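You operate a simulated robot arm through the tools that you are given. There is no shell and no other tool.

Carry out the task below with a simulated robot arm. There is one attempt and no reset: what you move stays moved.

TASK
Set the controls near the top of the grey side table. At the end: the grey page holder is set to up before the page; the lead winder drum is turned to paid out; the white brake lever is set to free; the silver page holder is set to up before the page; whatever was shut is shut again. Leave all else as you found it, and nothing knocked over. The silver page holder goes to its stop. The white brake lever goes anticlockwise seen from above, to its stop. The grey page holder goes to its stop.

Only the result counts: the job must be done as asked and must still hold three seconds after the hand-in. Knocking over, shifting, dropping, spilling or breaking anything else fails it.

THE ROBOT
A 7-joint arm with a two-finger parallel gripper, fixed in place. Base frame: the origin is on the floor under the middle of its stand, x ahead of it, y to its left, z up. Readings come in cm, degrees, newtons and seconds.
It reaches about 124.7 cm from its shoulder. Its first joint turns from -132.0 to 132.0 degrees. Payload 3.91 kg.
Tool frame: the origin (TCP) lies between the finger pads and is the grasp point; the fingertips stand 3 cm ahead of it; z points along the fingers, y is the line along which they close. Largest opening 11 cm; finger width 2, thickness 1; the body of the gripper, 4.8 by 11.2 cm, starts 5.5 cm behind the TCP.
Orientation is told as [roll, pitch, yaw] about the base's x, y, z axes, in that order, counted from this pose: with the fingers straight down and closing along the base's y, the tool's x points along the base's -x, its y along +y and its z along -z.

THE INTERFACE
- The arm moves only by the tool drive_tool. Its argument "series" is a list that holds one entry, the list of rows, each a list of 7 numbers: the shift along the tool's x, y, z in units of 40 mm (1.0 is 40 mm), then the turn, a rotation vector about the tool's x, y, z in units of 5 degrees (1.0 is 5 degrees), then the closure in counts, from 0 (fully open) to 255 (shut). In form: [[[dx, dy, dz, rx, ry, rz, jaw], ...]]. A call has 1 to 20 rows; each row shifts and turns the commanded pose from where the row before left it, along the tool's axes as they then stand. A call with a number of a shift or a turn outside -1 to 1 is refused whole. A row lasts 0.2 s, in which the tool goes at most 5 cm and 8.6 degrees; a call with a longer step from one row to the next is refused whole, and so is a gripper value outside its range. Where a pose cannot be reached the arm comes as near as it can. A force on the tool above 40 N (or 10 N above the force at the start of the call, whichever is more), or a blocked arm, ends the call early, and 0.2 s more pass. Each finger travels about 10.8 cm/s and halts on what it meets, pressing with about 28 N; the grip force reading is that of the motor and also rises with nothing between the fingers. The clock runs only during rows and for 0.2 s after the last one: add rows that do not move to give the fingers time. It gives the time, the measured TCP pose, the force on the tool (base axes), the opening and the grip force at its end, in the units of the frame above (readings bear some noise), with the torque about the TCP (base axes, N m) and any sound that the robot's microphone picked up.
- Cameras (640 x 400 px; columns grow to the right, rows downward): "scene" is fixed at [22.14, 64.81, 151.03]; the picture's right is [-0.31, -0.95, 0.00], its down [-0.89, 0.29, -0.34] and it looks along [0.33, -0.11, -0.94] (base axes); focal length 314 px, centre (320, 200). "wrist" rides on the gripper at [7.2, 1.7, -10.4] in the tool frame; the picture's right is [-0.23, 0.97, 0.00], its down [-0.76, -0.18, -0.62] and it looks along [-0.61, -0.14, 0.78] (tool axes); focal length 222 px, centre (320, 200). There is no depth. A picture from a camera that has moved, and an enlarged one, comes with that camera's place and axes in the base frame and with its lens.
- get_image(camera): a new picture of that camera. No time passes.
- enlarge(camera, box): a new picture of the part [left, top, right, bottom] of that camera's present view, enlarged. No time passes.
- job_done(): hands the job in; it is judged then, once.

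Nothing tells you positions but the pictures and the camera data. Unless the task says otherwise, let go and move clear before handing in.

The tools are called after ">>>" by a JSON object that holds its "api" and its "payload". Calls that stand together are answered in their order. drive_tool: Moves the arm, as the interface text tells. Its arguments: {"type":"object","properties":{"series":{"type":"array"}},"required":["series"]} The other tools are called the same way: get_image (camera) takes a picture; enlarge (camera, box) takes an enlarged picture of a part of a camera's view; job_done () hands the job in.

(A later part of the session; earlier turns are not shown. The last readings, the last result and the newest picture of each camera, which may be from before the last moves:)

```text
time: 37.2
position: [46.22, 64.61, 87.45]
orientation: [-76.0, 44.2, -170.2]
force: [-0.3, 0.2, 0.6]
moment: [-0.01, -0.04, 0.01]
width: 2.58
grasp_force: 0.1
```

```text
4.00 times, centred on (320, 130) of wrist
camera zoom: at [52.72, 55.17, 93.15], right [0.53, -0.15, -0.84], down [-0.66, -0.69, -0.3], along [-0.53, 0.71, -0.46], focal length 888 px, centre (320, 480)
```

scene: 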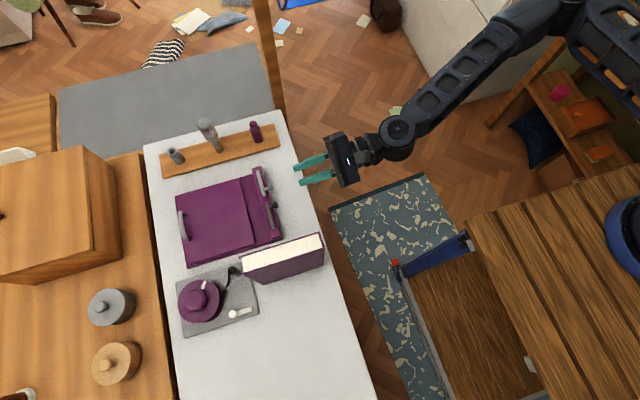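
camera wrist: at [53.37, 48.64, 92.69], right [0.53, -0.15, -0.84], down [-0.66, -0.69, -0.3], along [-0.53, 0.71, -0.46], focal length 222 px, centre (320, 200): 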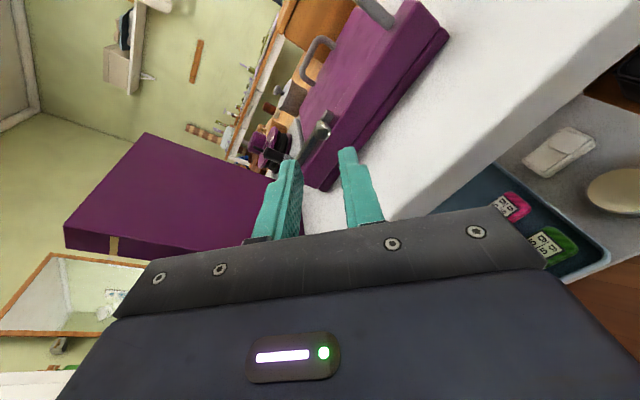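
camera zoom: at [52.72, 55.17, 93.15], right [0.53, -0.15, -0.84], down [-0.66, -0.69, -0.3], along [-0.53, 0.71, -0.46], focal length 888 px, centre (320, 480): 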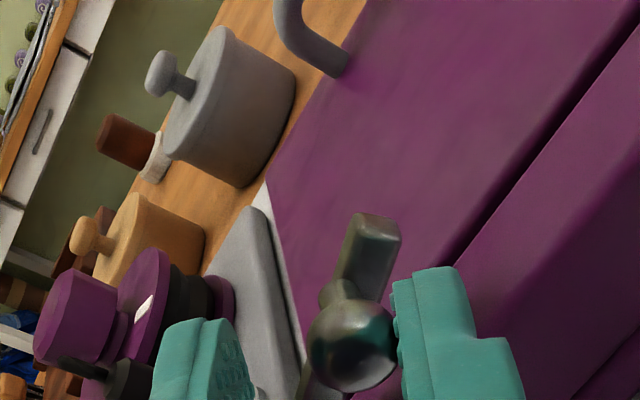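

The grey lever is lifting the same way. I'll keep following the arc upward.

>>> {"api": "drive_tool", "payload": {"series": [[[0.052, -0.198, -0.031, 0, 0, 0, 195], [0.052, -0.198, -0.031, 0, 0, 0, 195], [0.052, -0.198, -0.031, 0, 0, 0, 195], [-0.055, -0.199, -0.018, 0, 0, 0, 195], [-0.055, -0.199, -0.018, 0, 0, 0, 195], [-0.055, -0.199, -0.018, 0, 0, 0, 195], [0, 0, 0, 0, 0, 0, 195]]]}}

>>> {"api": "enlarge", "payload": {"camera": "wrist", "box": [240, 80, 400, 180]}}

>>> {"api": "enlarge", "payload": {"camera": "scene", "box": [235, 165, 335, 230]}}

```text
time: 38.8
position: [43.0, 64.69, 90.77]
orientation: [-76.0, 44.3, -170.2]
force: [0.6, 0.1, -0.3]
moment: [-0.01, 0.04, -0.03]
width: 2.58
grasp_force: 0.0
```

```text
4.00 times, centred on (320, 130) of wrist
camera zoom: at [49.43, 55.15, 96.53], right [0.53, -0.15, -0.84], down [-0.66, -0.69, -0.3], along [-0.53, 0.71, -0.46], focal length 888 px, centre (320, 480)
```

zoom: 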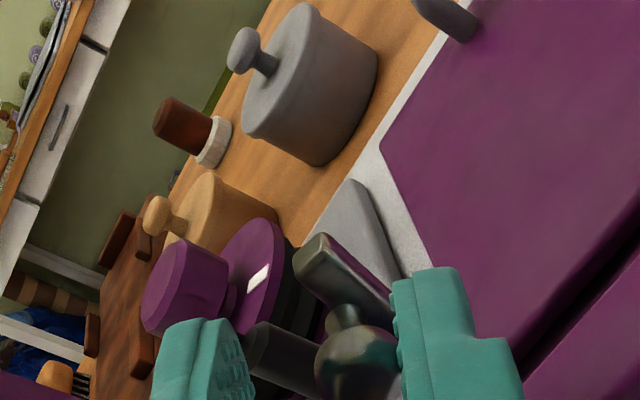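

```text
6.15 times, centred on (285, 198) of scene
camera zoom: at [22.14, 64.81, 151.03], right [-0.31, -0.95, 0.0], down [-0.89, 0.29, -0.34], along [0.33, -0.11, -0.94], focal length 1930 px, centre (535, 215)
```

zoom: 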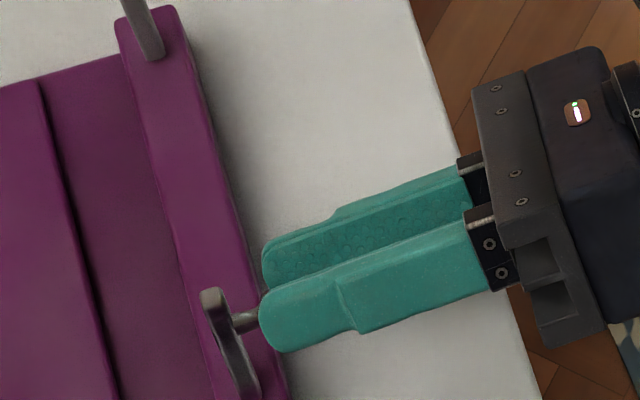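

>>> {"api": "drive_tool", "payload": {"series": [[[-0.07, -0.095, -0.003, 0, 0, 0, 195], [-0.08, -0.09, 0, 0, 0, 0, 195], [-0.088, -0.088, 0, 0, 0, 0, 195], [0, 0, 0, 0, 0, 0, 195]]]}}

>>> {"api": "enlarge", "payload": {"camera": "wrist", "box": [240, 80, 400, 180]}}

>>> {"api": "enlarge", "payload": {"camera": "scene", "box": [235, 165, 335, 230]}}

```text
time: 39.8
position: [41.6, 64.68, 91.05]
orientation: [-76.0, 44.3, -170.2]
force: [6.6, -1.9, -2.8]
moment: [-0.16, -0.14, -0.21]
width: 2.97
grasp_force: 3.9
```

```text
4.00 times, centred on (320, 130) of wrist
camera zoom: at [48.09, 55.22, 96.76], right [0.53, -0.15, -0.84], down [-0.67, -0.68, -0.3], along [-0.53, 0.71, -0.46], focal length 888 px, centre (320, 480)
```

zoom: 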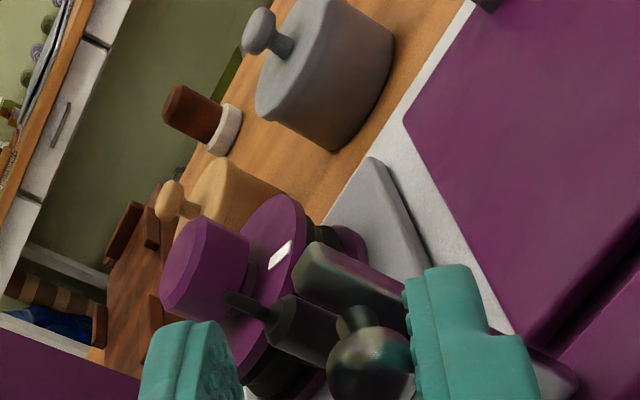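

```text
6.15 times, centred on (285, 198) of scene
camera zoom: at [22.14, 64.81, 151.03], right [-0.31, -0.95, 0.0], down [-0.89, 0.29, -0.34], along [0.33, -0.11, -0.94], focal length 1930 px, centre (535, 215)
```

zoom: 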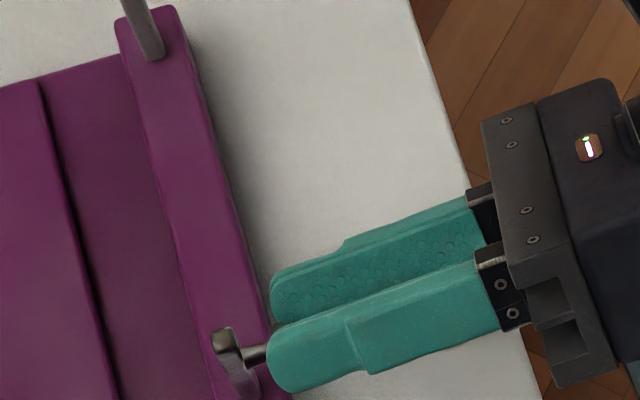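

>>> {"api": "drive_tool", "payload": {"series": [[[-0.05, -0.05, 0, 0, 0, 0, 195], [-0.03, -0.03, 0, 0, 0, 0, 195], [0, 0, 0, 0, 0, 0, 195]]]}}

>>> {"api": "enlarge", "payload": {"camera": "scene", "box": [235, 165, 335, 230]}}

```text
time: 40.6
position: [41.31, 64.85, 91.06]
orientation: [-75.9, 44.2, -170.2]
force: [17.9, -2.9, -8.2]
moment: [-0.27, -0.35, -0.51]
width: 3.52
grasp_force: 9.9
```

```text
6.15 times, centred on (285, 198) of scene
camera zoom: at [22.14, 64.81, 151.03], right [-0.31, -0.95, 0.0], down [-0.89, 0.29, -0.34], along [0.33, -0.11, -0.94], focal length 1930 px, centre (535, 215)
```

zoom: 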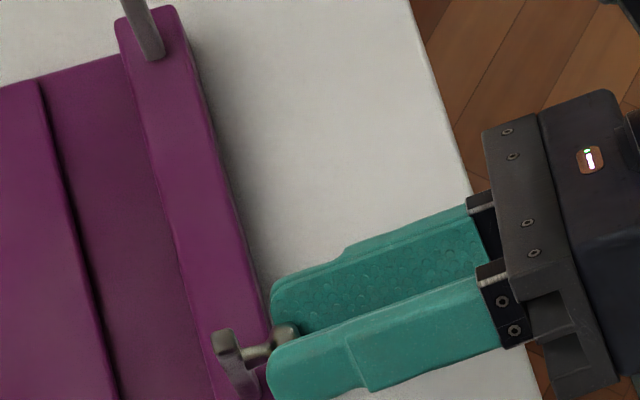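

>>> {"api": "drive_tool", "payload": {"series": [[[0.02, 0.15, 0, 0, 0, 0, 195], [0.0, 0.05, 0, 0, 0, 0, 195], [0, 0, -0.5, 0, 0, 0, 195], [0, 0, -0.7, 0, 0, 0, 195], [0, 0, -0.7, 0, 0, 0, 195], [0, 0, 0, 0, 0, 0, 195]]]}}

>>> {"api": "get_image", "payload": {"camera": "wrist"}}

>>> {"api": "get_image", "payload": {"camera": "scene"}}

>>> {"api": "enlarge", "payload": {"camera": "scene", "box": [215, 155, 315, 220]}}

```text
time: 42.0
position: [41.49, 57.1, 91.93]
orientation: [-76.0, 44.2, -170.2]
force: [-0.1, 0.6, -0.5]
moment: [0.0, 0.0, 0.02]
width: 2.57
grasp_force: 0.0
```

```text
taken
camera wrist: at [47.93, 47.59, 97.66], right [0.53, -0.15, -0.84], down [-0.66, -0.69, -0.3], along [-0.53, 0.71, -0.46], focal length 222 px, centre (320, 200)
```

wrist: 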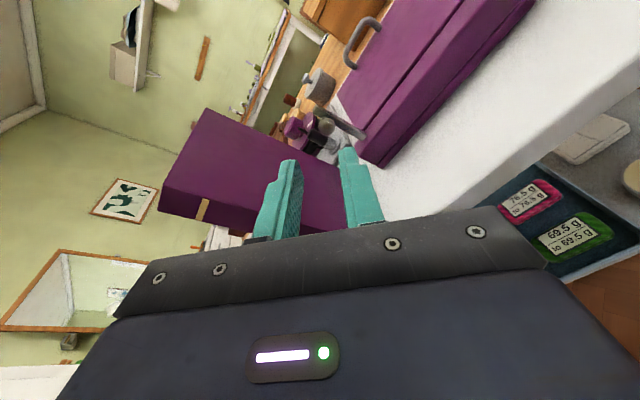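

```text
taken
```

scene: 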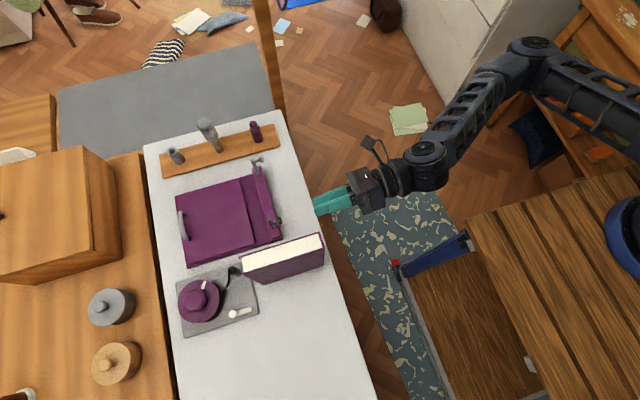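

```text
6.15 times, centred on (265, 188) of scene
camera zoom: at [22.14, 64.81, 151.03], right [-0.31, -0.95, 0.0], down [-0.89, 0.29, -0.34], along [0.33, -0.11, -0.94], focal length 1930 px, centre (658, 277)
```

zoom: 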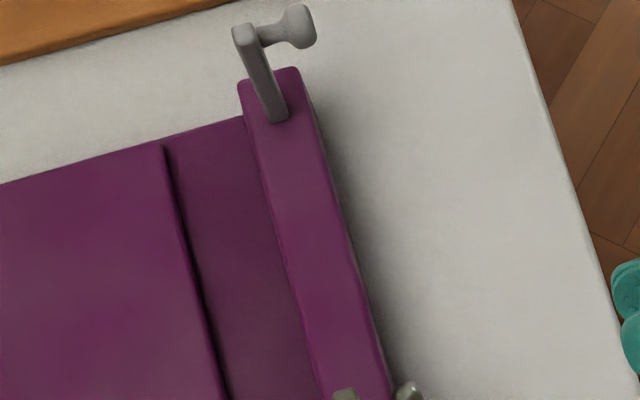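

Both page holders are up at their stops and the book hasn't moved. I'll raise the hand, turn it to point down, and look at the winder plate from above.

>>> {"api": "drive_tool", "payload": {"series": [[[0.696, -0.696, -0.174, 0, 0, 0, 195], [0.696, -0.696, -0.174, 0, 0, 0, 195], [0.696, -0.696, -0.174, 0, 0, 0, 195], [0.696, -0.696, -0.174, 0, 0, 0, 195], [0.696, -0.696, -0.174, 0, 0, 0, 195], [0, 0, 0, 0, 0, -1, 195], [0, 0, 0, 0, 0, -1, 195], [0, 0, 0, 0, 0, -1, 195], [0, 0, 0, 0, 0, -1, 195], [0, 0, 0, 0, 0, -1, 195], [0, 0, 0, 0, 0, -1, 195], [0, 0, 0, 0, 0, -1, 195], [0, 0, 0, 0, 0, -1, 195], [0, 0, 0, 0, 0, -1, 195], [0, 0, 0, 0, 0, 0, 195]]]}}

>>> {"api": "drive_tool", "payload": {"series": [[[0, 0, 0, 0, -1, 0, 195], [0, 0, 0, 0, -1, 0, 195], [0, 0, 0, 0, -1, 0, 195], [0, 0, 0, 0, -1, 0, 195], [0, 0, 0, 0, -1, 0, 195], [0, 0, 0, 0, -1, 0, 195], [0, 0, 0, 0, -1, 0, 195], [0, 0, 0, 0, -1, 0, 195], [0, 0, 0, 0, -1, 0, 195], [0, 0, 0, 0, -1, 0, 195], [0, 0, 0, 0, -1, 0, 195], [0, 0, 0, 0, -1, 0, 195], [0, 0, 0, 0, -1, 0, 195], [0, 0, 0, 0, -1, 0, 195], [0, 0, 0, 0, -1, 0, 195], [0, 0, 0, 0, -1, 0, 195], [0, 0, 0, 0, 0, 0, 195]]]}}

>>> {"api": "drive_tool", "payload": {"series": [[[0, 0, 0, 0, 0, -1, 195], [0, 0, 0, 0, 0, -1, 195], [0, 0, 0, 0, 0, -1, 195], [0, 0, 0, 0, 0, -1, 195], [0, 0, 0, 0, 0, -1, 195], [0, 0, 0, 0, 0, -1, 195], [0, 0, 0, 0, 0, -1, 195], [0, 0, 0, 0, 0, -1, 195], [0, 0, 0, 0, 0, -1, 195], [0, 0, 0, 0, 0, 0, 195]]]}}

>>> {"api": "get_image", "payload": {"camera": "wrist"}}

>>> {"api": "get_image", "payload": {"camera": "scene"}}

```text
time: 45.2
position: [41.79, 57.0, 111.72]
orientation: [0.7, 80.1, -89.3]
force: [-0.1, 0.3, -0.1]
moment: [0.0, 0.0, 0.03]
width: 2.6
grasp_force: 0.1
```

```text
time: 48.8
position: [41.71, 57.13, 111.78]
orientation: [0.1, -0.1, -90.0]
force: [0.1, 0.7, 0.1]
moment: [0.0, -0.02, 0.0]
width: 2.62
grasp_force: 0.1
```

```text
time: 51.0
position: [41.81, 57.14, 111.79]
orientation: [0.1, 0.0, -45.1]
force: [1.0, -0.7, 0.0]
moment: [-0.01, -0.02, 0.0]
width: 2.59
grasp_force: 0.0
```

```text
taken
camera wrist: at [37.89, 63.38, 122.16], right [0.85, 0.53, 0.0], down [0.41, -0.66, 0.62], along [0.33, -0.53, -0.78], focal length 222 px, centre (320, 200)
```

wrist: 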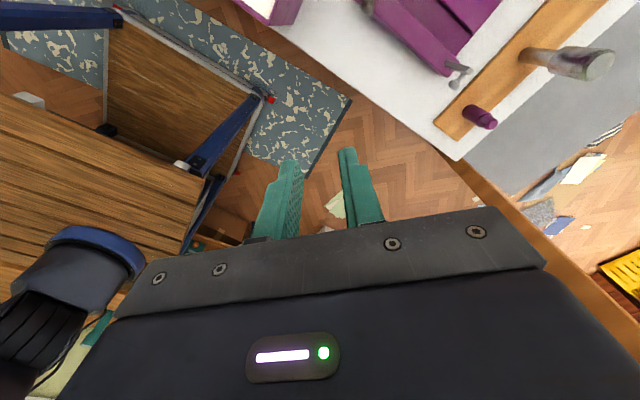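

```text
taken
```

scene: 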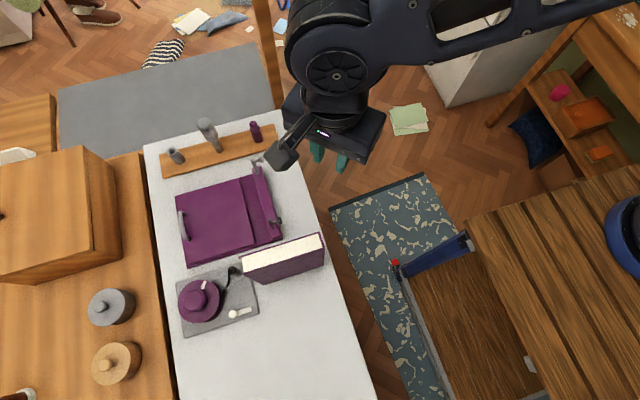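

>>> {"api": "drive_tool", "payload": {"series": [[[0.878, 0.022, 0, 0, 0, 0, 195], [0.878, 0.022, 0, 0, 0, 0, 195], [0.878, 0.022, 0, 0, 0, 0, 195], [0.878, 0.022, 0, 0, 0, 0, 195], [0.878, 0.022, 0, 0, 0, 0, 195], [0.878, 0.022, 0, 0, 0, 0, 195], [0.878, 0.022, 0, 0, 0, 0, 195], [0.878, 0.022, 0, 0, 0, 0, 195], [0.878, 0.022, 0, 0, 0, 0, 195], [0, 0, 0, 0, 0, 0, 195]]]}}

>>> {"api": "get_image", "payload": {"camera": "wrist"}}

>>> {"api": "get_image", "payload": {"camera": "scene"}}

```text
time: 53.2
position: [19.67, 80.13, 111.99]
orientation: [-0.1, 0.1, -45.0]
force: [-0.9, -0.8, -0.4]
moment: [-0.02, -0.01, -0.01]
width: 2.56
grasp_force: 0.0
```

```text
taken
camera wrist: at [15.87, 86.48, 122.44], right [0.85, 0.53, 0.0], down [0.41, -0.66, 0.62], along [0.33, -0.53, -0.78], focal length 222 px, centre (320, 200)
```

wrist: 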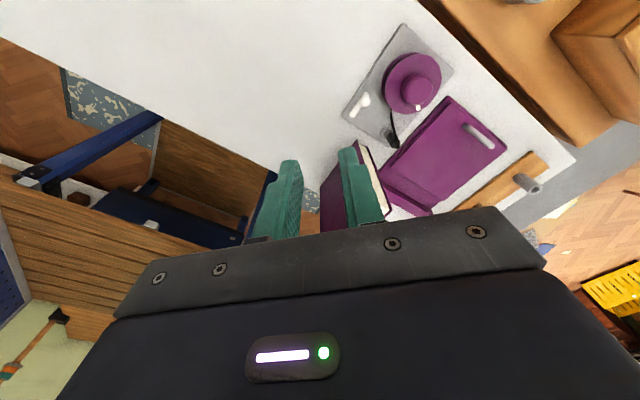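

```text
taken
```

scene: 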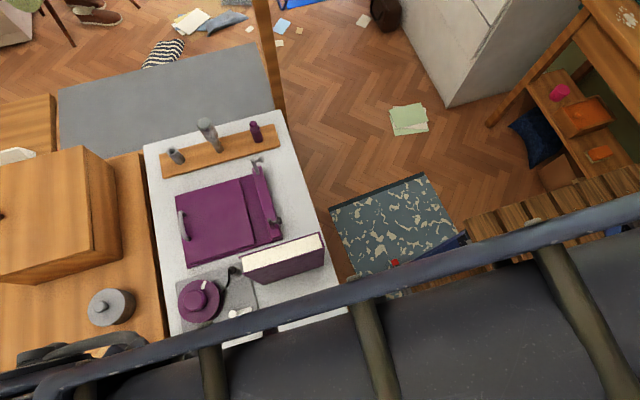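

>>> {"api": "enlarge", "payload": {"camera": "wrist", "box": [330, 15, 490, 155]}}

>>> {"api": "enlarge", "payload": {"camera": "scene", "box": [165, 255, 275, 340]}}

```text
2.86 times, centred on (410, 85) of wrist
camera zoom: at [15.87, 86.48, 122.44], right [0.85, 0.53, 0.0], down [0.41, -0.66, 0.62], along [0.33, -0.53, -0.78], focal length 635 px, centre (63, 529)
```

zoom: 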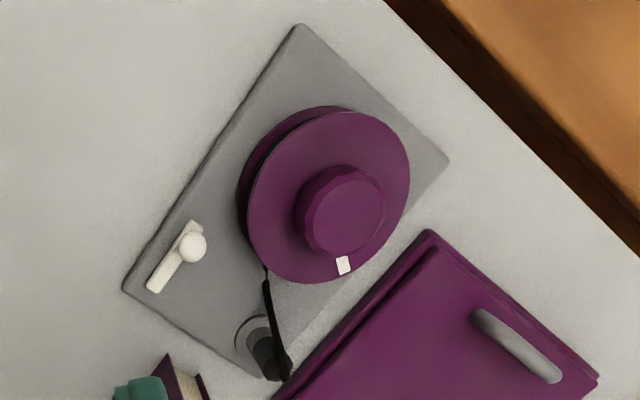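

```text
4.71 times, centred on (220, 298) of scene
camera zoom: at [22.14, 64.81, 151.03], right [-0.31, -0.95, 0.0], down [-0.89, 0.29, -0.34], along [0.33, -0.11, -0.94], focal length 1476 px, centre (791, -259)
```

zoom: 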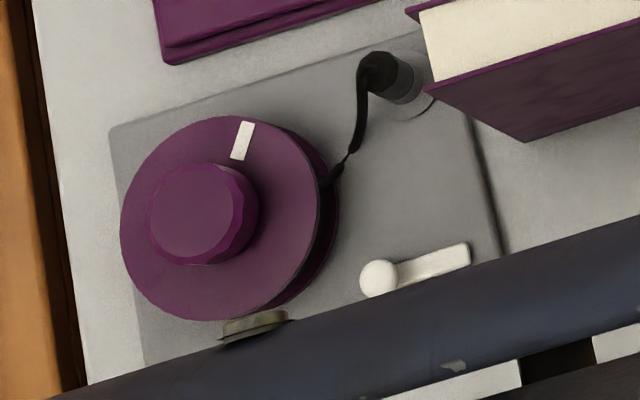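

The brake lever's bar lies along y, from about y = 78 at the pivot end to 82.9, with its knob at about (28, 81.6, 82.6). Anticlockwise should take the knob towards −x. I'll rotate the hand so the jaws straddle the knob along x and come down above it.

>>> {"api": "drive_tool", "payload": {"series": [[[0, 0, 0, 0, 0, 1, 195], [0, 0, 0, 0, 0, 1, 195], [0, 0, 0, 0, 0, 1, 195], [0, 0, 0, 0, 0, 1, 195], [0, 0, 0, 0, 0, 1, 195], [0, 0, 0, 0, 0, 1, 195], [0, 0, 0, 0, 0, 1, 195], [0, 0, 0, 0, 0, 1, 195], [0, 0, 0, 0, 0, 1, 195], [0.0875, 0.525, 0.8, 0, 0, 0, 195], [0.0875, 0.525, 0.8, 0, 0, 0, 195], [0.0875, 0.525, 0.8, 0, 0, 0, 195], [0.0875, 0.525, 0.6, 0, 0, 0, 195], [0, 0, 0, 0, 0, 0, 195]]]}}

>>> {"api": "get_image", "payload": {"camera": "wrist"}}

>>> {"api": "get_image", "payload": {"camera": "scene"}}

>>> {"api": "enlarge", "payload": {"camera": "wrist", "box": [240, 80, 400, 180]}}

```text
time: 56.2
position: [28.12, 81.36, 99.66]
orientation: [0.1, -0.1, -89.9]
force: [0.6, -0.1, 0.4]
moment: [0.0, -0.02, 0.04]
width: 2.6
grasp_force: 0.1
```

```text
taken
camera wrist: at [30.04, 88.54, 110.07], right [0.97, -0.23, 0.0], down [-0.18, -0.76, 0.62], along [-0.14, -0.61, -0.78], focal length 222 px, centre (320, 200)
```

wrist: 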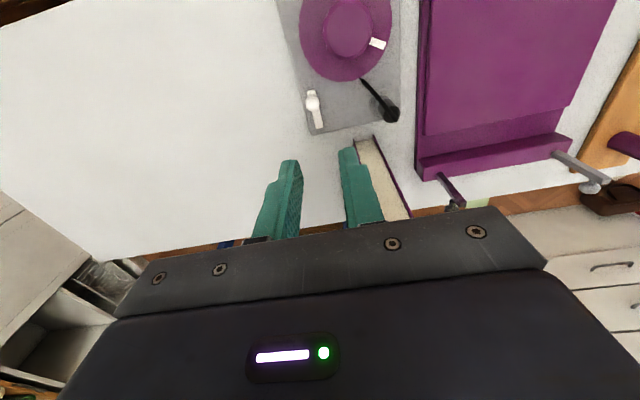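

```text
taken
```

scene: 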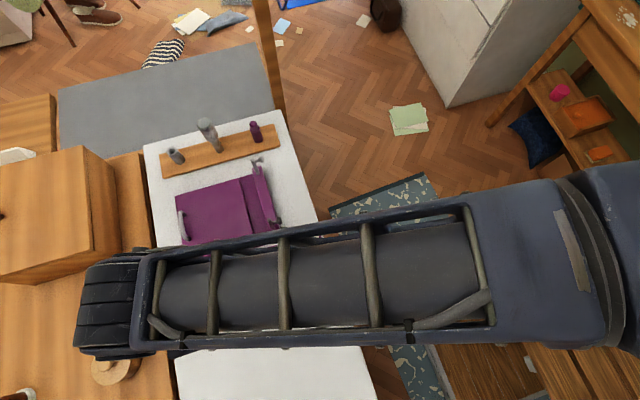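

```text
4.00 times, centred on (320, 130) of wrist
camera zoom: at [30.04, 88.54, 110.07], right [0.97, -0.23, 0.0], down [-0.18, -0.76, 0.62], along [-0.14, -0.61, -0.78], focal length 888 px, centre (320, 480)
```

zoom: 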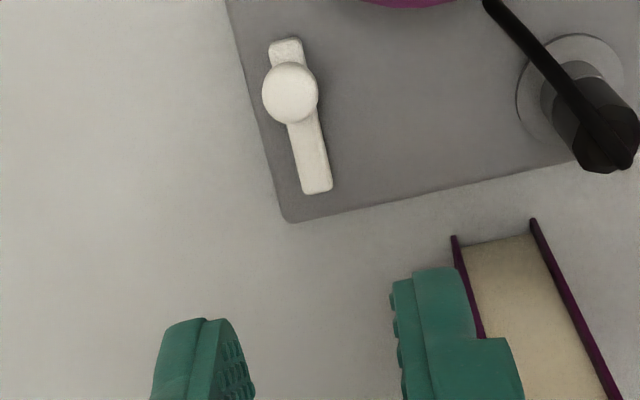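

>>> {"api": "drive_tool", "payload": {"series": [[[0, -0.1, 0.5, 0, 0, 0, 195], [0, 0, 0.7, 0, 0, 0, 195], [0, 0, 0.7, 0, 0, 0, 195], [0, 0, 0.5, 0, 0, 0, 195], [0, 0, 0, 0, 0, 0, 195]]]}}

>>> {"api": "get_image", "payload": {"camera": "wrist"}}

>>> {"api": "enlarge", "payload": {"camera": "wrist", "box": [240, 80, 400, 180]}}

>>> {"api": "get_image", "payload": {"camera": "scene"}}

```text
time: 57.4
position: [27.97, 81.61, 90.17]
orientation: [0.0, 0.0, -90.0]
force: [0.4, 0.7, -0.5]
moment: [0.01, -0.03, 0.0]
width: 2.6
grasp_force: 0.1
```

```text
taken
camera wrist: at [29.75, 88.8, 100.62], right [0.97, -0.23, 0.0], down [-0.18, -0.76, 0.62], along [-0.14, -0.61, -0.78], focal length 222 px, centre (320, 200)
```

wrist: 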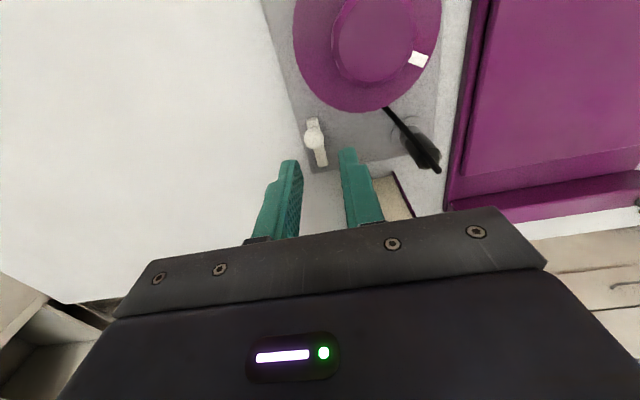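

```text
4.00 times, centred on (320, 130) of wrist
camera zoom: at [29.75, 88.8, 100.62], right [0.97, -0.23, 0.0], down [-0.18, -0.76, 0.62], along [-0.14, -0.61, -0.78], focal length 888 px, centre (320, 480)
```

zoom: 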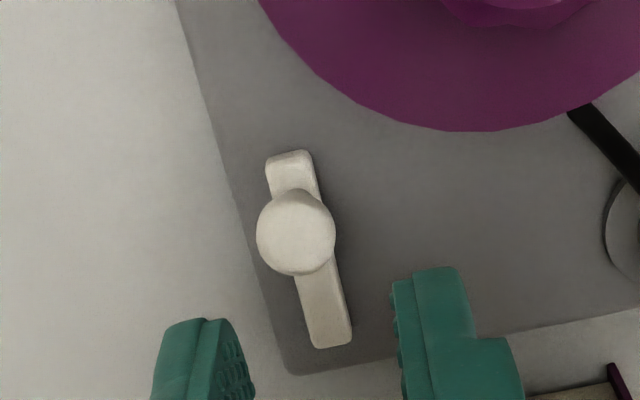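

```text
taken
```

scene: 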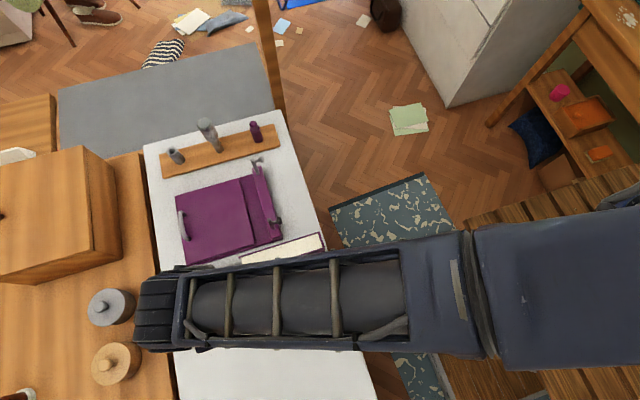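

>>> {"api": "drive_tool", "payload": {"series": [[[-0.037, -0.0875, 0.4, 0, 0, 0, 195], [0, 0, 0.4, 0, 0, 0, 195], [0, 0, 0.35, 0, 0, 0, 195], [0, 0, 0.2, 0, 0, 0, 195], [0, 0, 0, 0, 0, 0, 195]]]}}

>>> {"api": "get_image", "payload": {"camera": "wrist"}}

>>> {"api": "enlarge", "payload": {"camera": "wrist", "box": [240, 100, 400, 200]}}

```text
time: 58.6
position: [27.65, 81.38, 84.88]
orientation: [0.2, 0.0, -90.0]
force: [0.8, 0.4, 0.5]
moment: [-0.01, 0.01, 0.01]
width: 2.58
grasp_force: 0.0
```

```text
taken
camera wrist: at [29.48, 88.62, 95.22], right [0.97, -0.23, 0.0], down [-0.18, -0.76, 0.62], along [-0.14, -0.61, -0.78], focal length 222 px, centre (320, 200)
```

wrist: 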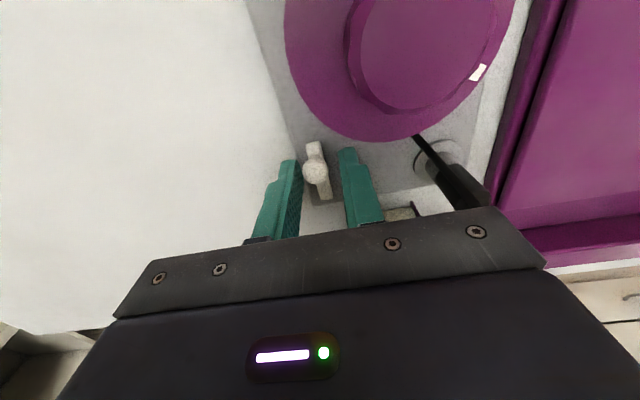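

```text
4.00 times, centred on (320, 150) of wrist
camera zoom: at [29.48, 88.62, 95.22], right [0.97, -0.23, 0.0], down [-0.18, -0.76, 0.62], along [-0.14, -0.61, -0.78], focal length 888 px, centre (320, 400)
```

zoom: 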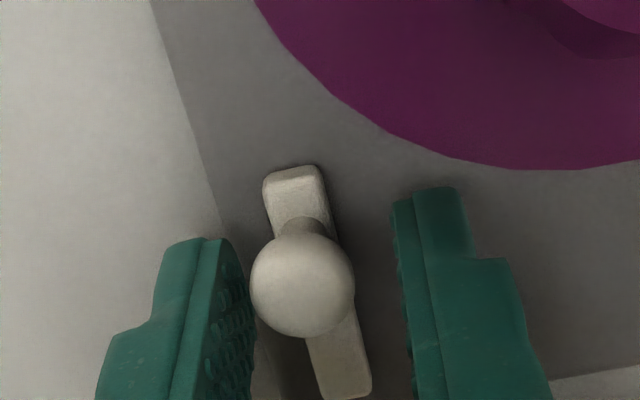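

The jaws straddle the knob with no contact force. I'll swing it anticlockwise about the pivot, turning the hand with it.

>>> {"api": "drive_tool", "payload": {"series": [[[0, -0.061, 0, 0, 0, -1, 195], [0, -0.061, 0, 0, 0, -1, 195], [0, -0.061, 0, 0, 0, -1, 195], [0, -0.061, 0, 0, 0, -1, 195], [0, -0.061, 0, 0, 0, -1, 195], [0, -0.061, 0, 0, 0, -1, 195], [0, 0, 0, 0, 0, 0, 195]]]}}

>>> {"api": "enlarge", "payload": {"camera": "wrist", "box": [240, 100, 400, 200]}}

```text
time: 60.2
position: [26.35, 80.92, 84.85]
orientation: [0.0, 0.0, -60.1]
force: [0.4, 0.6, -0.1]
moment: [0.0, 0.01, -0.01]
width: 2.59
grasp_force: 0.0
```

```text
4.00 times, centred on (320, 150) of wrist
camera zoom: at [24.22, 88.07, 95.13], right [0.96, 0.29, 0.0], down [0.23, -0.75, 0.62], along [0.18, -0.6, -0.78], focal length 888 px, centre (320, 400)
```

zoom: 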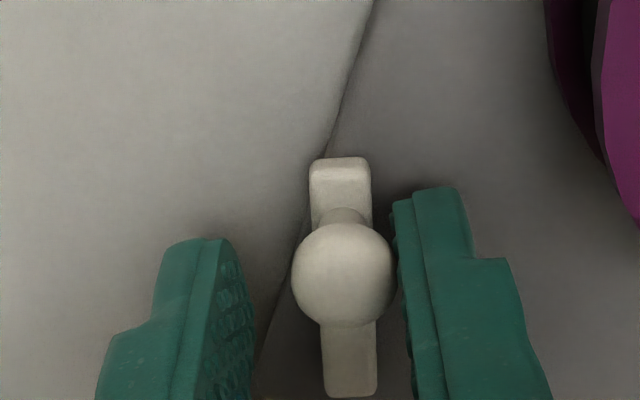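

>>> {"api": "drive_tool", "payload": {"series": [[[0, -0.061, 0, 0, 0, -1, 195], [0, -0.061, 0, 0, 0, -1, 195], [0, -0.061, 0, 0, 0, -1, 195], [0, -0.061, 0, 0, 0, -1, 195], [0, -0.061, 0, 0, 0, -1, 195], [0, -0.061, 0, 0, 0, -1, 195], [0, 0, 0, 0, 0, 0, 195]]]}}

>>> {"api": "enlarge", "payload": {"camera": "wrist", "box": [240, 100, 400, 200]}}

>>> {"api": "get_image", "payload": {"camera": "wrist"}}

```text
time: 61.8
position: [25.18, 79.99, 84.71]
orientation: [-0.1, 0.0, -30.0]
force: [0.8, 0.5, -1.1]
moment: [-0.01, 0.01, 0.0]
width: 2.57
grasp_force: 0.2
```

```text
4.00 times, centred on (320, 150) of wrist
camera zoom: at [19.71, 85.11, 95.13], right [0.68, 0.73, 0.0], down [0.57, -0.53, 0.62], along [0.46, -0.43, -0.78], focal length 888 px, centre (320, 400)
```

zoom: 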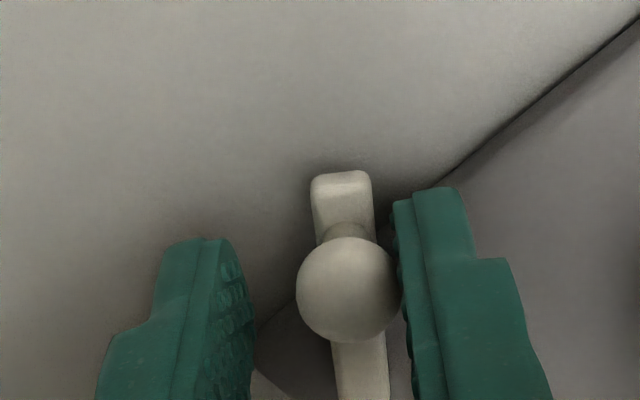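

```text
taken
camera wrist: at [19.71, 85.11, 95.13], right [0.68, 0.73, 0.0], down [0.57, -0.53, 0.62], along [0.46, -0.43, -0.78], focal length 222 px, centre (320, 200)
```

wrist: 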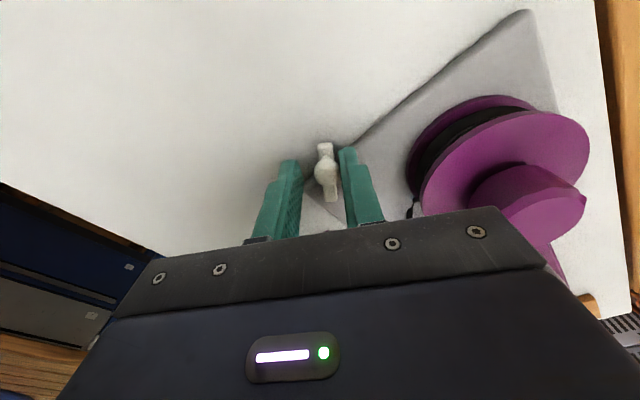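

>>> {"api": "drive_tool", "payload": {"series": [[[0, -0.061, 0, 0, 0, -1, 195], [0, -0.061, 0, 0, 0, -1, 195], [0, -0.061, 0, 0, 0, -1, 195], [0, -0.061, 0, 0, 0, -1, 195], [0, 0, 0, 0, 0, 0, 195]]]}}

>>> {"api": "enlarge", "payload": {"camera": "wrist", "box": [240, 100, 400, 200]}}

```text
time: 63.0
position: [24.75, 79.06, 84.68]
orientation: [0.0, -0.2, -10.0]
force: [-0.1, 0.7, 0.5]
moment: [-0.01, -0.01, 0.0]
width: 2.55
grasp_force: 0.1
```

```text
4.00 times, centred on (320, 150) of wrist
camera zoom: at [18.01, 82.08, 95.09], right [0.39, 0.92, 0.0], down [0.72, -0.31, 0.62], along [0.57, -0.24, -0.78], focal length 888 px, centre (320, 400)
```

zoom: 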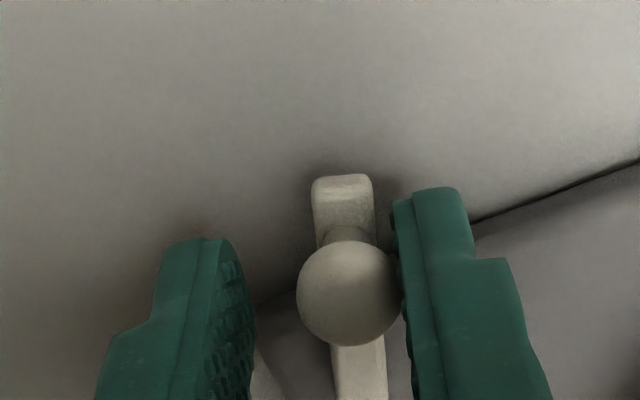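

>>> {"api": "drive_tool", "payload": {"series": [[[0, -0.061, 0, 0, 0, -1, 195], [0, -0.061, 0, 0, 0, -1, 195], [0, -0.061, 0, 0, 0, -1, 195], [0, 0, 0, 0, 0, 0, 195]]]}}

>>> {"api": "enlarge", "payload": {"camera": "wrist", "box": [240, 100, 400, 200]}}

```text
time: 64.0
position: [24.74, 78.41, 84.71]
orientation: [0.1, -0.1, 5.0]
force: [3.6, 14.9, 4.2]
moment: [0.24, -0.06, -0.09]
width: 3.32
grasp_force: 7.3
```

```text
4.00 times, centred on (320, 150) of wrist
camera zoom: at [17.5, 79.48, 95.11], right [0.14, 0.99, 0.0], down [0.77, -0.11, 0.62], along [0.62, -0.09, -0.78], focal length 888 px, centre (320, 400)
```

zoom: 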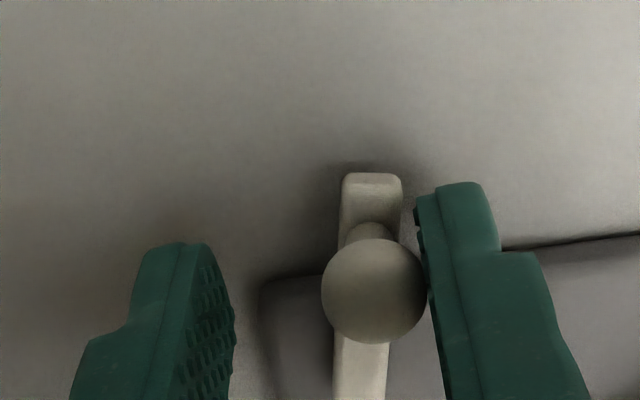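

The lever met a firm stop (about 15 N) after roughly 80–90° of anticlockwise travel. I'll back off, lift up and look.

>>> {"api": "drive_tool", "payload": {"series": [[[0, 0.1, 0, 0, 0, 0, 195], [0, 0.07, 0, 0, 0, 0, 195], [0, 0, -0.3, 0, 0, 0, 195], [0, 0, -0.7, 0, 0, 0, 195], [0, 0, -0.9, 0, 0, 0, 195], [0, 0, -0.9, 0, 0, 0, 195], [0, 0, -0.9, 0, 0, 0, 195], [0, 0, 0, 0, 0, 0, 195]]]}}

>>> {"api": "get_image", "payload": {"camera": "wrist"}}

>>> {"api": "enlarge", "payload": {"camera": "wrist", "box": [280, 50, 500, 190]}}

>>> {"api": "get_image", "payload": {"camera": "scene"}}

```text
time: 65.8
position: [24.54, 78.69, 99.35]
orientation: [-0.1, 0.0, 5.0]
force: [0.5, -0.6, 0.3]
moment: [-0.02, -0.04, 0.01]
width: 2.57
grasp_force: 0.0
```

```text
taken
camera wrist: at [17.24, 79.85, 109.65], right [0.14, 0.99, 0.0], down [0.77, -0.11, 0.62], along [0.62, -0.09, -0.78], focal length 222 px, centre (320, 200)
```

wrist: 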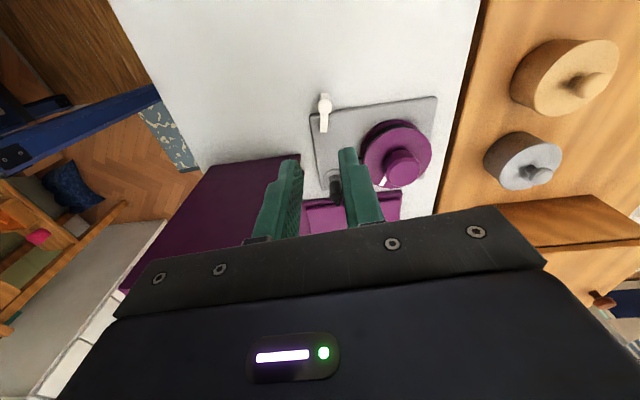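

```text
2.86 times, centred on (390, 120) of wrist
camera zoom: at [17.24, 79.85, 109.65], right [0.14, 0.99, 0.0], down [0.77, -0.11, 0.62], along [0.62, -0.09, -0.78], focal length 635 px, centre (120, 429)
```

zoom: 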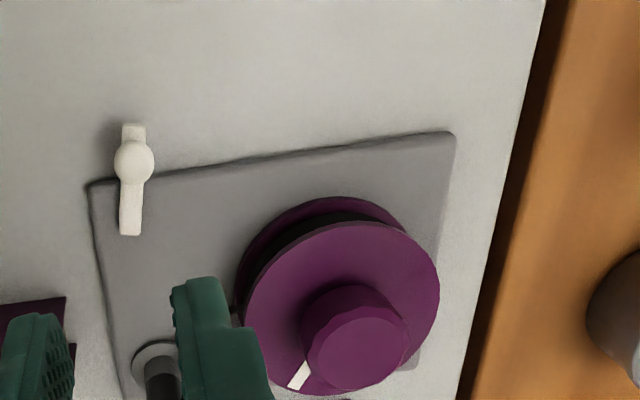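

```text
taken
```

scene: 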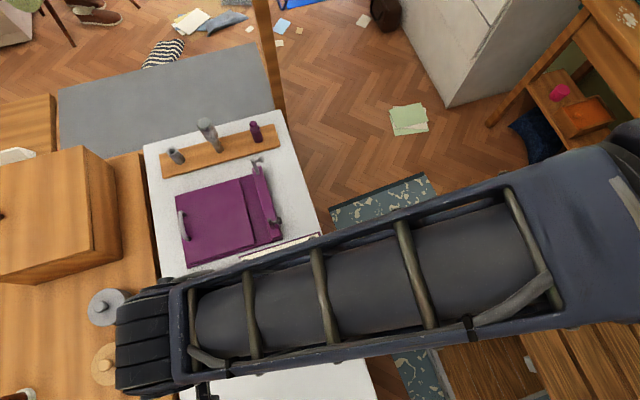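

>>> {"api": "enlarge", "payload": {"camera": "wrist", "box": [350, 90, 450, 190]}}

>>> {"api": "enlarge", "payload": {"camera": "wrist", "box": [300, 90, 400, 220]}}

```text
4.00 times, centred on (400, 140) of wrist
camera zoom: at [17.24, 79.85, 109.65], right [0.14, 0.99, 0.0], down [0.77, -0.11, 0.62], along [0.62, -0.09, -0.78], focal length 888 px, centre (0, 440)
```

zoom: 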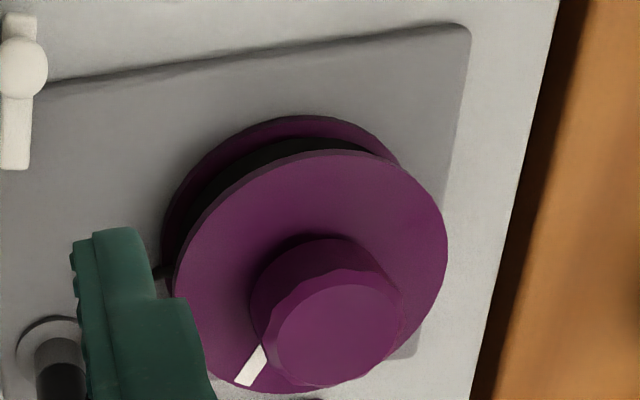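

```text
3.08 times, centred on (350, 155) of wrist
camera zoom: at [17.24, 79.85, 109.65], right [0.14, 0.99, 0.0], down [0.77, -0.11, 0.62], along [0.62, -0.09, -0.78], focal length 684 px, centre (228, 338)
```

zoom: 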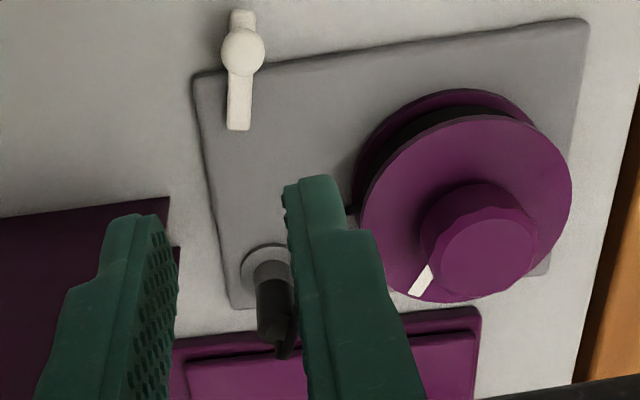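

The brake lever now points to −x at its stop. Next is the drum: its knob is about 5 cm across, centred near (32.7, 87.8) with its top at z ≈ 86.8. The strap leaves on the −y side towards +x, so paying out should be anticlockwise; I'll turn the hand, open the jaws and move above it.

>>> {"api": "drive_tool", "payload": {"series": [[[0, 0, 0, 0, 0, 1, 195], [0, 0, 0, 0, 0, 1, 180], [0, 0, 0, 0, 0, 1, 150], [0, 0, 0, 0, 0, 1, 120], [0, 0, 0, 0, 0, 1, 81], [0, 0, 0, 0, 0, 1, 81], [0, 0, 0, 0, 0, 1, 81], [0, 0, 0, 0, 0, 1, 81], [0, 0, 0, 0, 0, 1, 81], [0, 0, 0, 0, 0, 1, 81], [0, 0, 0, 0, 0, 1, 81], [0, 0, 0, 0, 0, 1, 81], [0, 0, 0, 0, 0, 1, 81], [0, 0, 0, 0, 0, 1, 81], [0, 0, 0, 0, 0, 1, 81], [0, 0, 0, 0, 0, 1, 81], [0, 0, 0, 0, 0, 1, 81], [0, 0, 0, 0, 0, 1, 81], [0, 0, 0, 0, 0, 0, 81]]]}}

>>> {"api": "drive_tool", "payload": {"series": [[[0.69, 0.737, 0, 0, 0, 0, 81], [0.69, 0.737, 0, 0, 0, 0, 81], [0.69, 0.737, 0, 0, 0, 0, 81], [0, 0, 0, 0, 0, 0, 81]]]}}

>>> {"api": "get_image", "payload": {"camera": "wrist"}}

>>> {"api": "get_image", "payload": {"camera": "scene"}}

```text
time: 69.8
position: [24.6, 79.11, 99.6]
orientation: [0.0, 0.1, -85.2]
force: [0.2, -0.3, -0.9]
moment: [0.03, 0.02, 0.02]
width: 7.49
grasp_force: 0.0
```

```text
time: 70.8
position: [32.35, 88.24, 99.79]
orientation: [0.1, 0.0, -85.0]
force: [-0.2, -0.5, 0.2]
moment: [0.01, 0.03, 0.01]
width: 7.52
grasp_force: 0.1
```

```text
taken
camera wrist: at [33.54, 95.51, 110.18], right [0.99, -0.14, 0.0], down [-0.11, -0.77, 0.62], along [-0.09, -0.62, -0.78], focal length 222 px, centre (320, 200)
```

wrist: 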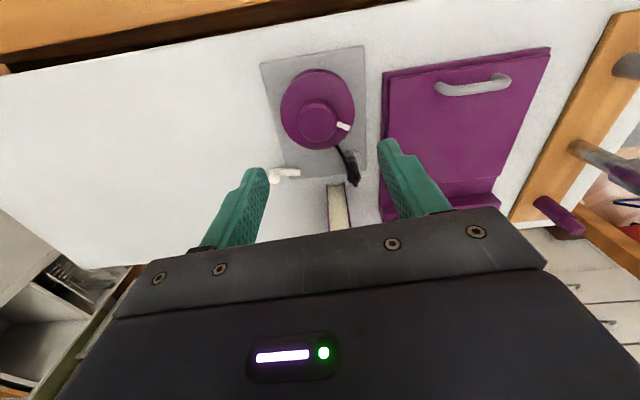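

```text
taken
```

scene: 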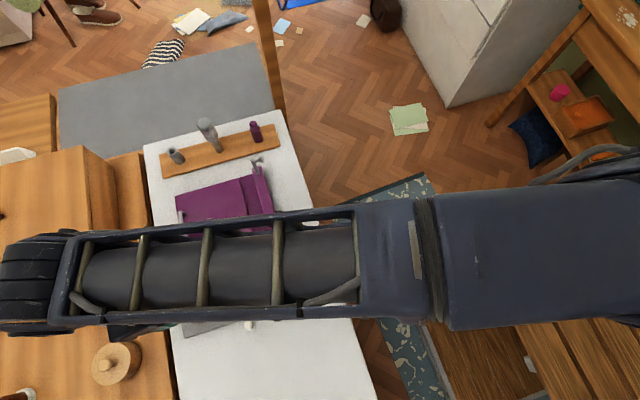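

>>> {"api": "enlarge", "payload": {"camera": "wrist", "box": [250, 40, 390, 190]}}

```text
2.67 times, centred on (320, 115) of wrist
camera zoom: at [33.54, 95.51, 110.18], right [0.99, -0.14, 0.0], down [-0.11, -0.77, 0.62], along [-0.09, -0.62, -0.78], focal length 592 px, centre (320, 427)
```

zoom: 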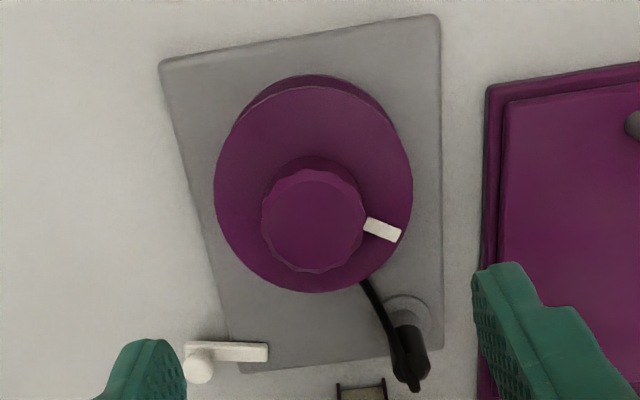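

>>> {"api": "drive_tool", "payload": {"series": [[[-0.174, -0.015, 0.5, 0, 0, 0, 81], [0, 0, 0.7, 0, 0, 0, 81], [0, 0, 0.7, 0, 0, 0, 81], [0, 0, 0.4, 0, 0, 0, 81], [0, 0, 0, 0, 0, 0, 81]]]}}

>>> {"api": "get_image", "payload": {"camera": "wrist"}}

>>> {"api": "enlarge", "payload": {"camera": "wrist", "box": [220, 40, 440, 200]}}

>>> {"api": "get_image", "payload": {"camera": "scene"}}

```text
time: 72.0
position: [32.66, 87.56, 90.32]
orientation: [0.0, 0.0, -85.0]
force: [0.0, 0.2, -0.1]
moment: [0.02, -0.01, -0.08]
width: 7.52
grasp_force: 0.1
```

```text
taken
camera wrist: at [33.78, 94.88, 100.73], right [0.99, -0.14, 0.0], down [-0.11, -0.77, 0.62], along [-0.09, -0.62, -0.78], focal length 222 px, centre (320, 200)
```

wrist: 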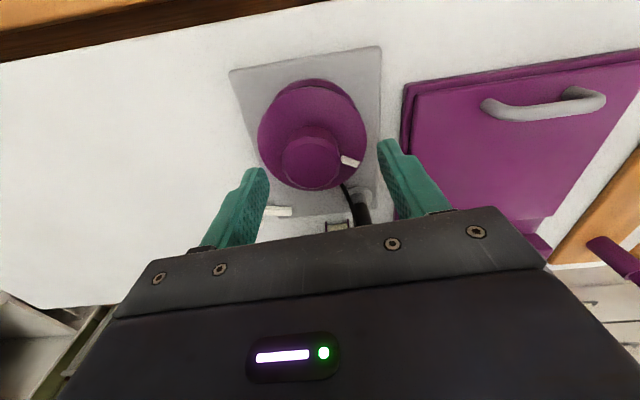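

```text
2.50 times, centred on (330, 120) of wrist
camera zoom: at [33.78, 94.88, 100.73], right [0.99, -0.14, 0.0], down [-0.11, -0.77, 0.62], along [-0.09, -0.62, -0.78], focal length 555 px, centre (295, 400)
```

zoom: 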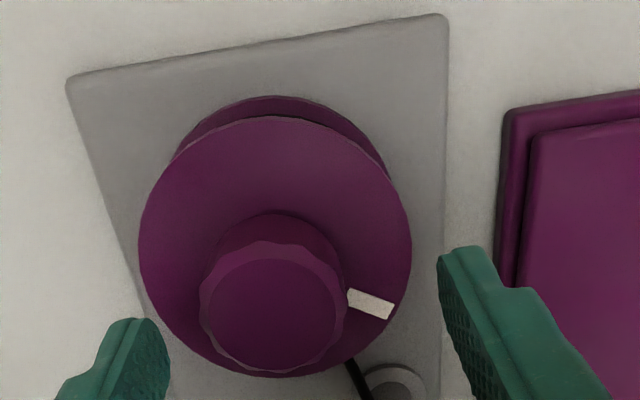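

```text
taken
```

scene: 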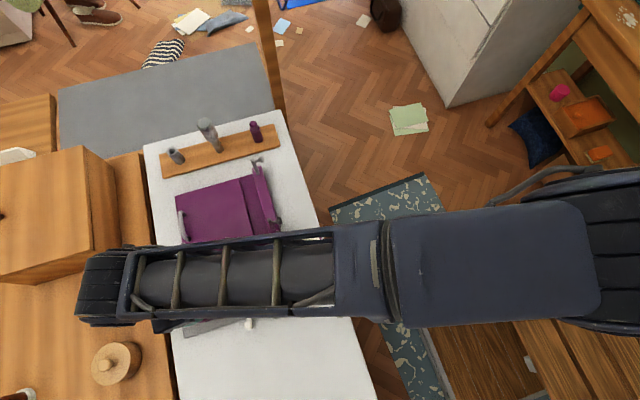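

>>> {"api": "drive_tool", "payload": {"series": [[[-0.064, -0.131, 0.2, 0, 0, 0, 81], [0, 0, 0.3, 0, 0, 0, 81], [0, 0, 0.22, 0, 0, 0, 81], [0, 0, 0, 0, 0, 0, 81]]]}}

>>> {"api": "get_image", "payload": {"camera": "wrist"}}

>>> {"api": "enlarge", "payload": {"camera": "wrist", "box": [220, 60, 440, 220]}}

```text
time: 73.0
position: [32.14, 87.17, 87.65]
orientation: [0.1, 0.2, -85.0]
force: [0.3, -6.3, 40.3]
moment: [-0.66, 1.51, 0.13]
width: 7.48
grasp_force: 0.1
```

```text
taken
camera wrist: at [33.38, 94.5, 98.16], right [0.99, -0.14, 0.0], down [-0.11, -0.78, 0.62], along [-0.09, -0.61, -0.79], focal length 222 px, centre (320, 200)
```

wrist: 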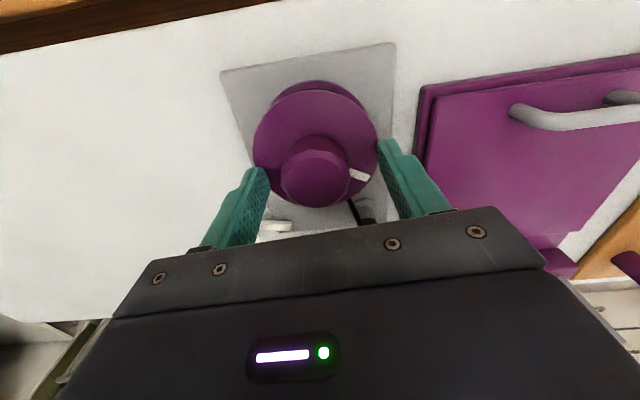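

```text
2.50 times, centred on (330, 140) of wrist
camera zoom: at [33.38, 94.5, 98.16], right [0.99, -0.14, 0.0], down [-0.11, -0.78, 0.62], along [-0.09, -0.61, -0.79], focal length 555 px, centre (295, 350)
```

zoom: 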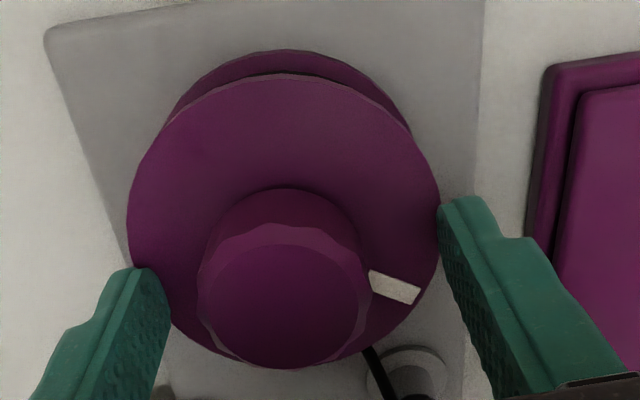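

One fingertip touched the drum's flange (40 N), so the flange top is higher than I estimated, at about 84.6. I'll lift slightly and re-centre on the axis near (32.1, 87.7).

>>> {"api": "drive_tool", "payload": {"series": [[[0, 0, -0.2, 0, 0, 0, 81], [0.13, 0, 0, 0, 0, 0, 81], [0, 0, 0, 0, 0, 0, 81]]]}}

>>> {"api": "get_image", "payload": {"camera": "wrist"}}

>>> {"api": "enlarge", "payload": {"camera": "wrist", "box": [220, 60, 440, 220]}}

```text
time: 73.8
position: [32.18, 87.68, 87.9]
orientation: [0.0, 0.0, -84.9]
force: [1.2, -1.1, 0.2]
moment: [0.0, 0.01, 0.02]
width: 7.51
grasp_force: 0.0
```

```text
taken
camera wrist: at [33.4, 95.06, 98.5], right [0.99, -0.14, 0.0], down [-0.11, -0.77, 0.62], along [-0.09, -0.62, -0.78], focal length 222 px, centre (320, 200)
```

wrist: 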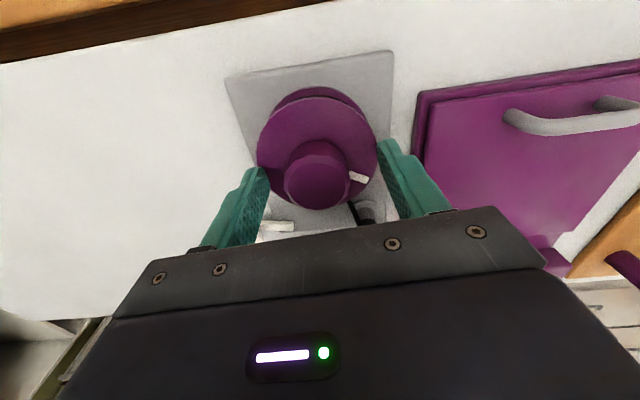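

```text
2.50 times, centred on (330, 140) of wrist
camera zoom: at [33.4, 95.06, 98.5], right [0.99, -0.14, 0.0], down [-0.11, -0.77, 0.62], along [-0.09, -0.62, -0.78], focal length 555 px, centre (295, 350)
```

zoom: 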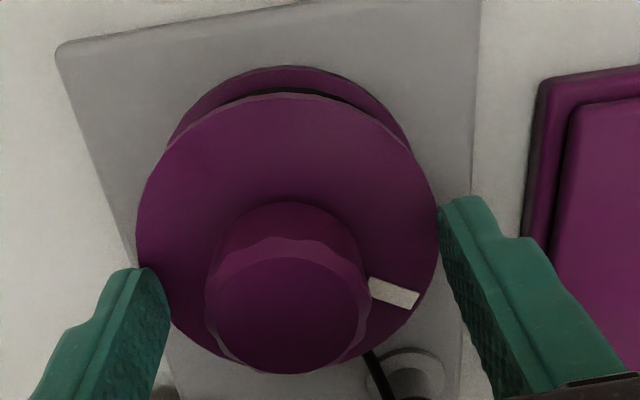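

>>> {"api": "drive_tool", "payload": {"series": [[[0, 0, 0, 0, 0, 0, 120], [0, 0, 0, 0, 0, 0, 140], [0, 0, 0, 0, 0, 0, 255], [0, 0, 0, 0, 0, 0, 255], [0, 0, 0, 0, 0, 0, 255]]]}}

>>> {"api": "enlarge", "payload": {"camera": "wrist", "box": [220, 60, 440, 220]}}

```text
time: 75.0
position: [31.98, 87.59, 88.11]
orientation: [0.1, 0.0, -84.9]
force: [-23.9, -4.9, -1.0]
moment: [-0.53, 0.47, 0.11]
width: 3.92
grasp_force: 44.5
```

```text
2.50 times, centred on (330, 140) of wrist
camera zoom: at [33.17, 95.09, 98.54], right [0.99, -0.14, 0.0], down [-0.11, -0.77, 0.62], along [-0.09, -0.62, -0.78], focal length 555 px, centre (295, 350)
```

zoom: 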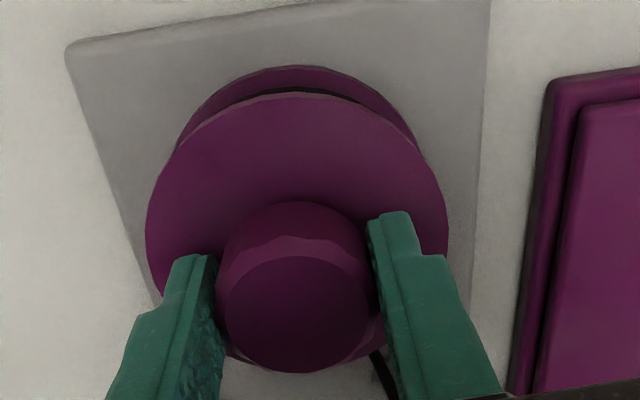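

>>> {"api": "drive_tool", "payload": {"series": [[[0, -0.05, 0, 0, 0, 0, 255], [0, 0, 0, 0, 0, 0, 255]]]}}

```text
time: 75.6
position: [31.98, 87.64, 88.09]
orientation: [0.0, 0.0, -85.0]
force: [-21.1, 3.6, -6.9]
moment: [0.31, 0.51, 0.25]
width: 3.96
grasp_force: 45.0
```

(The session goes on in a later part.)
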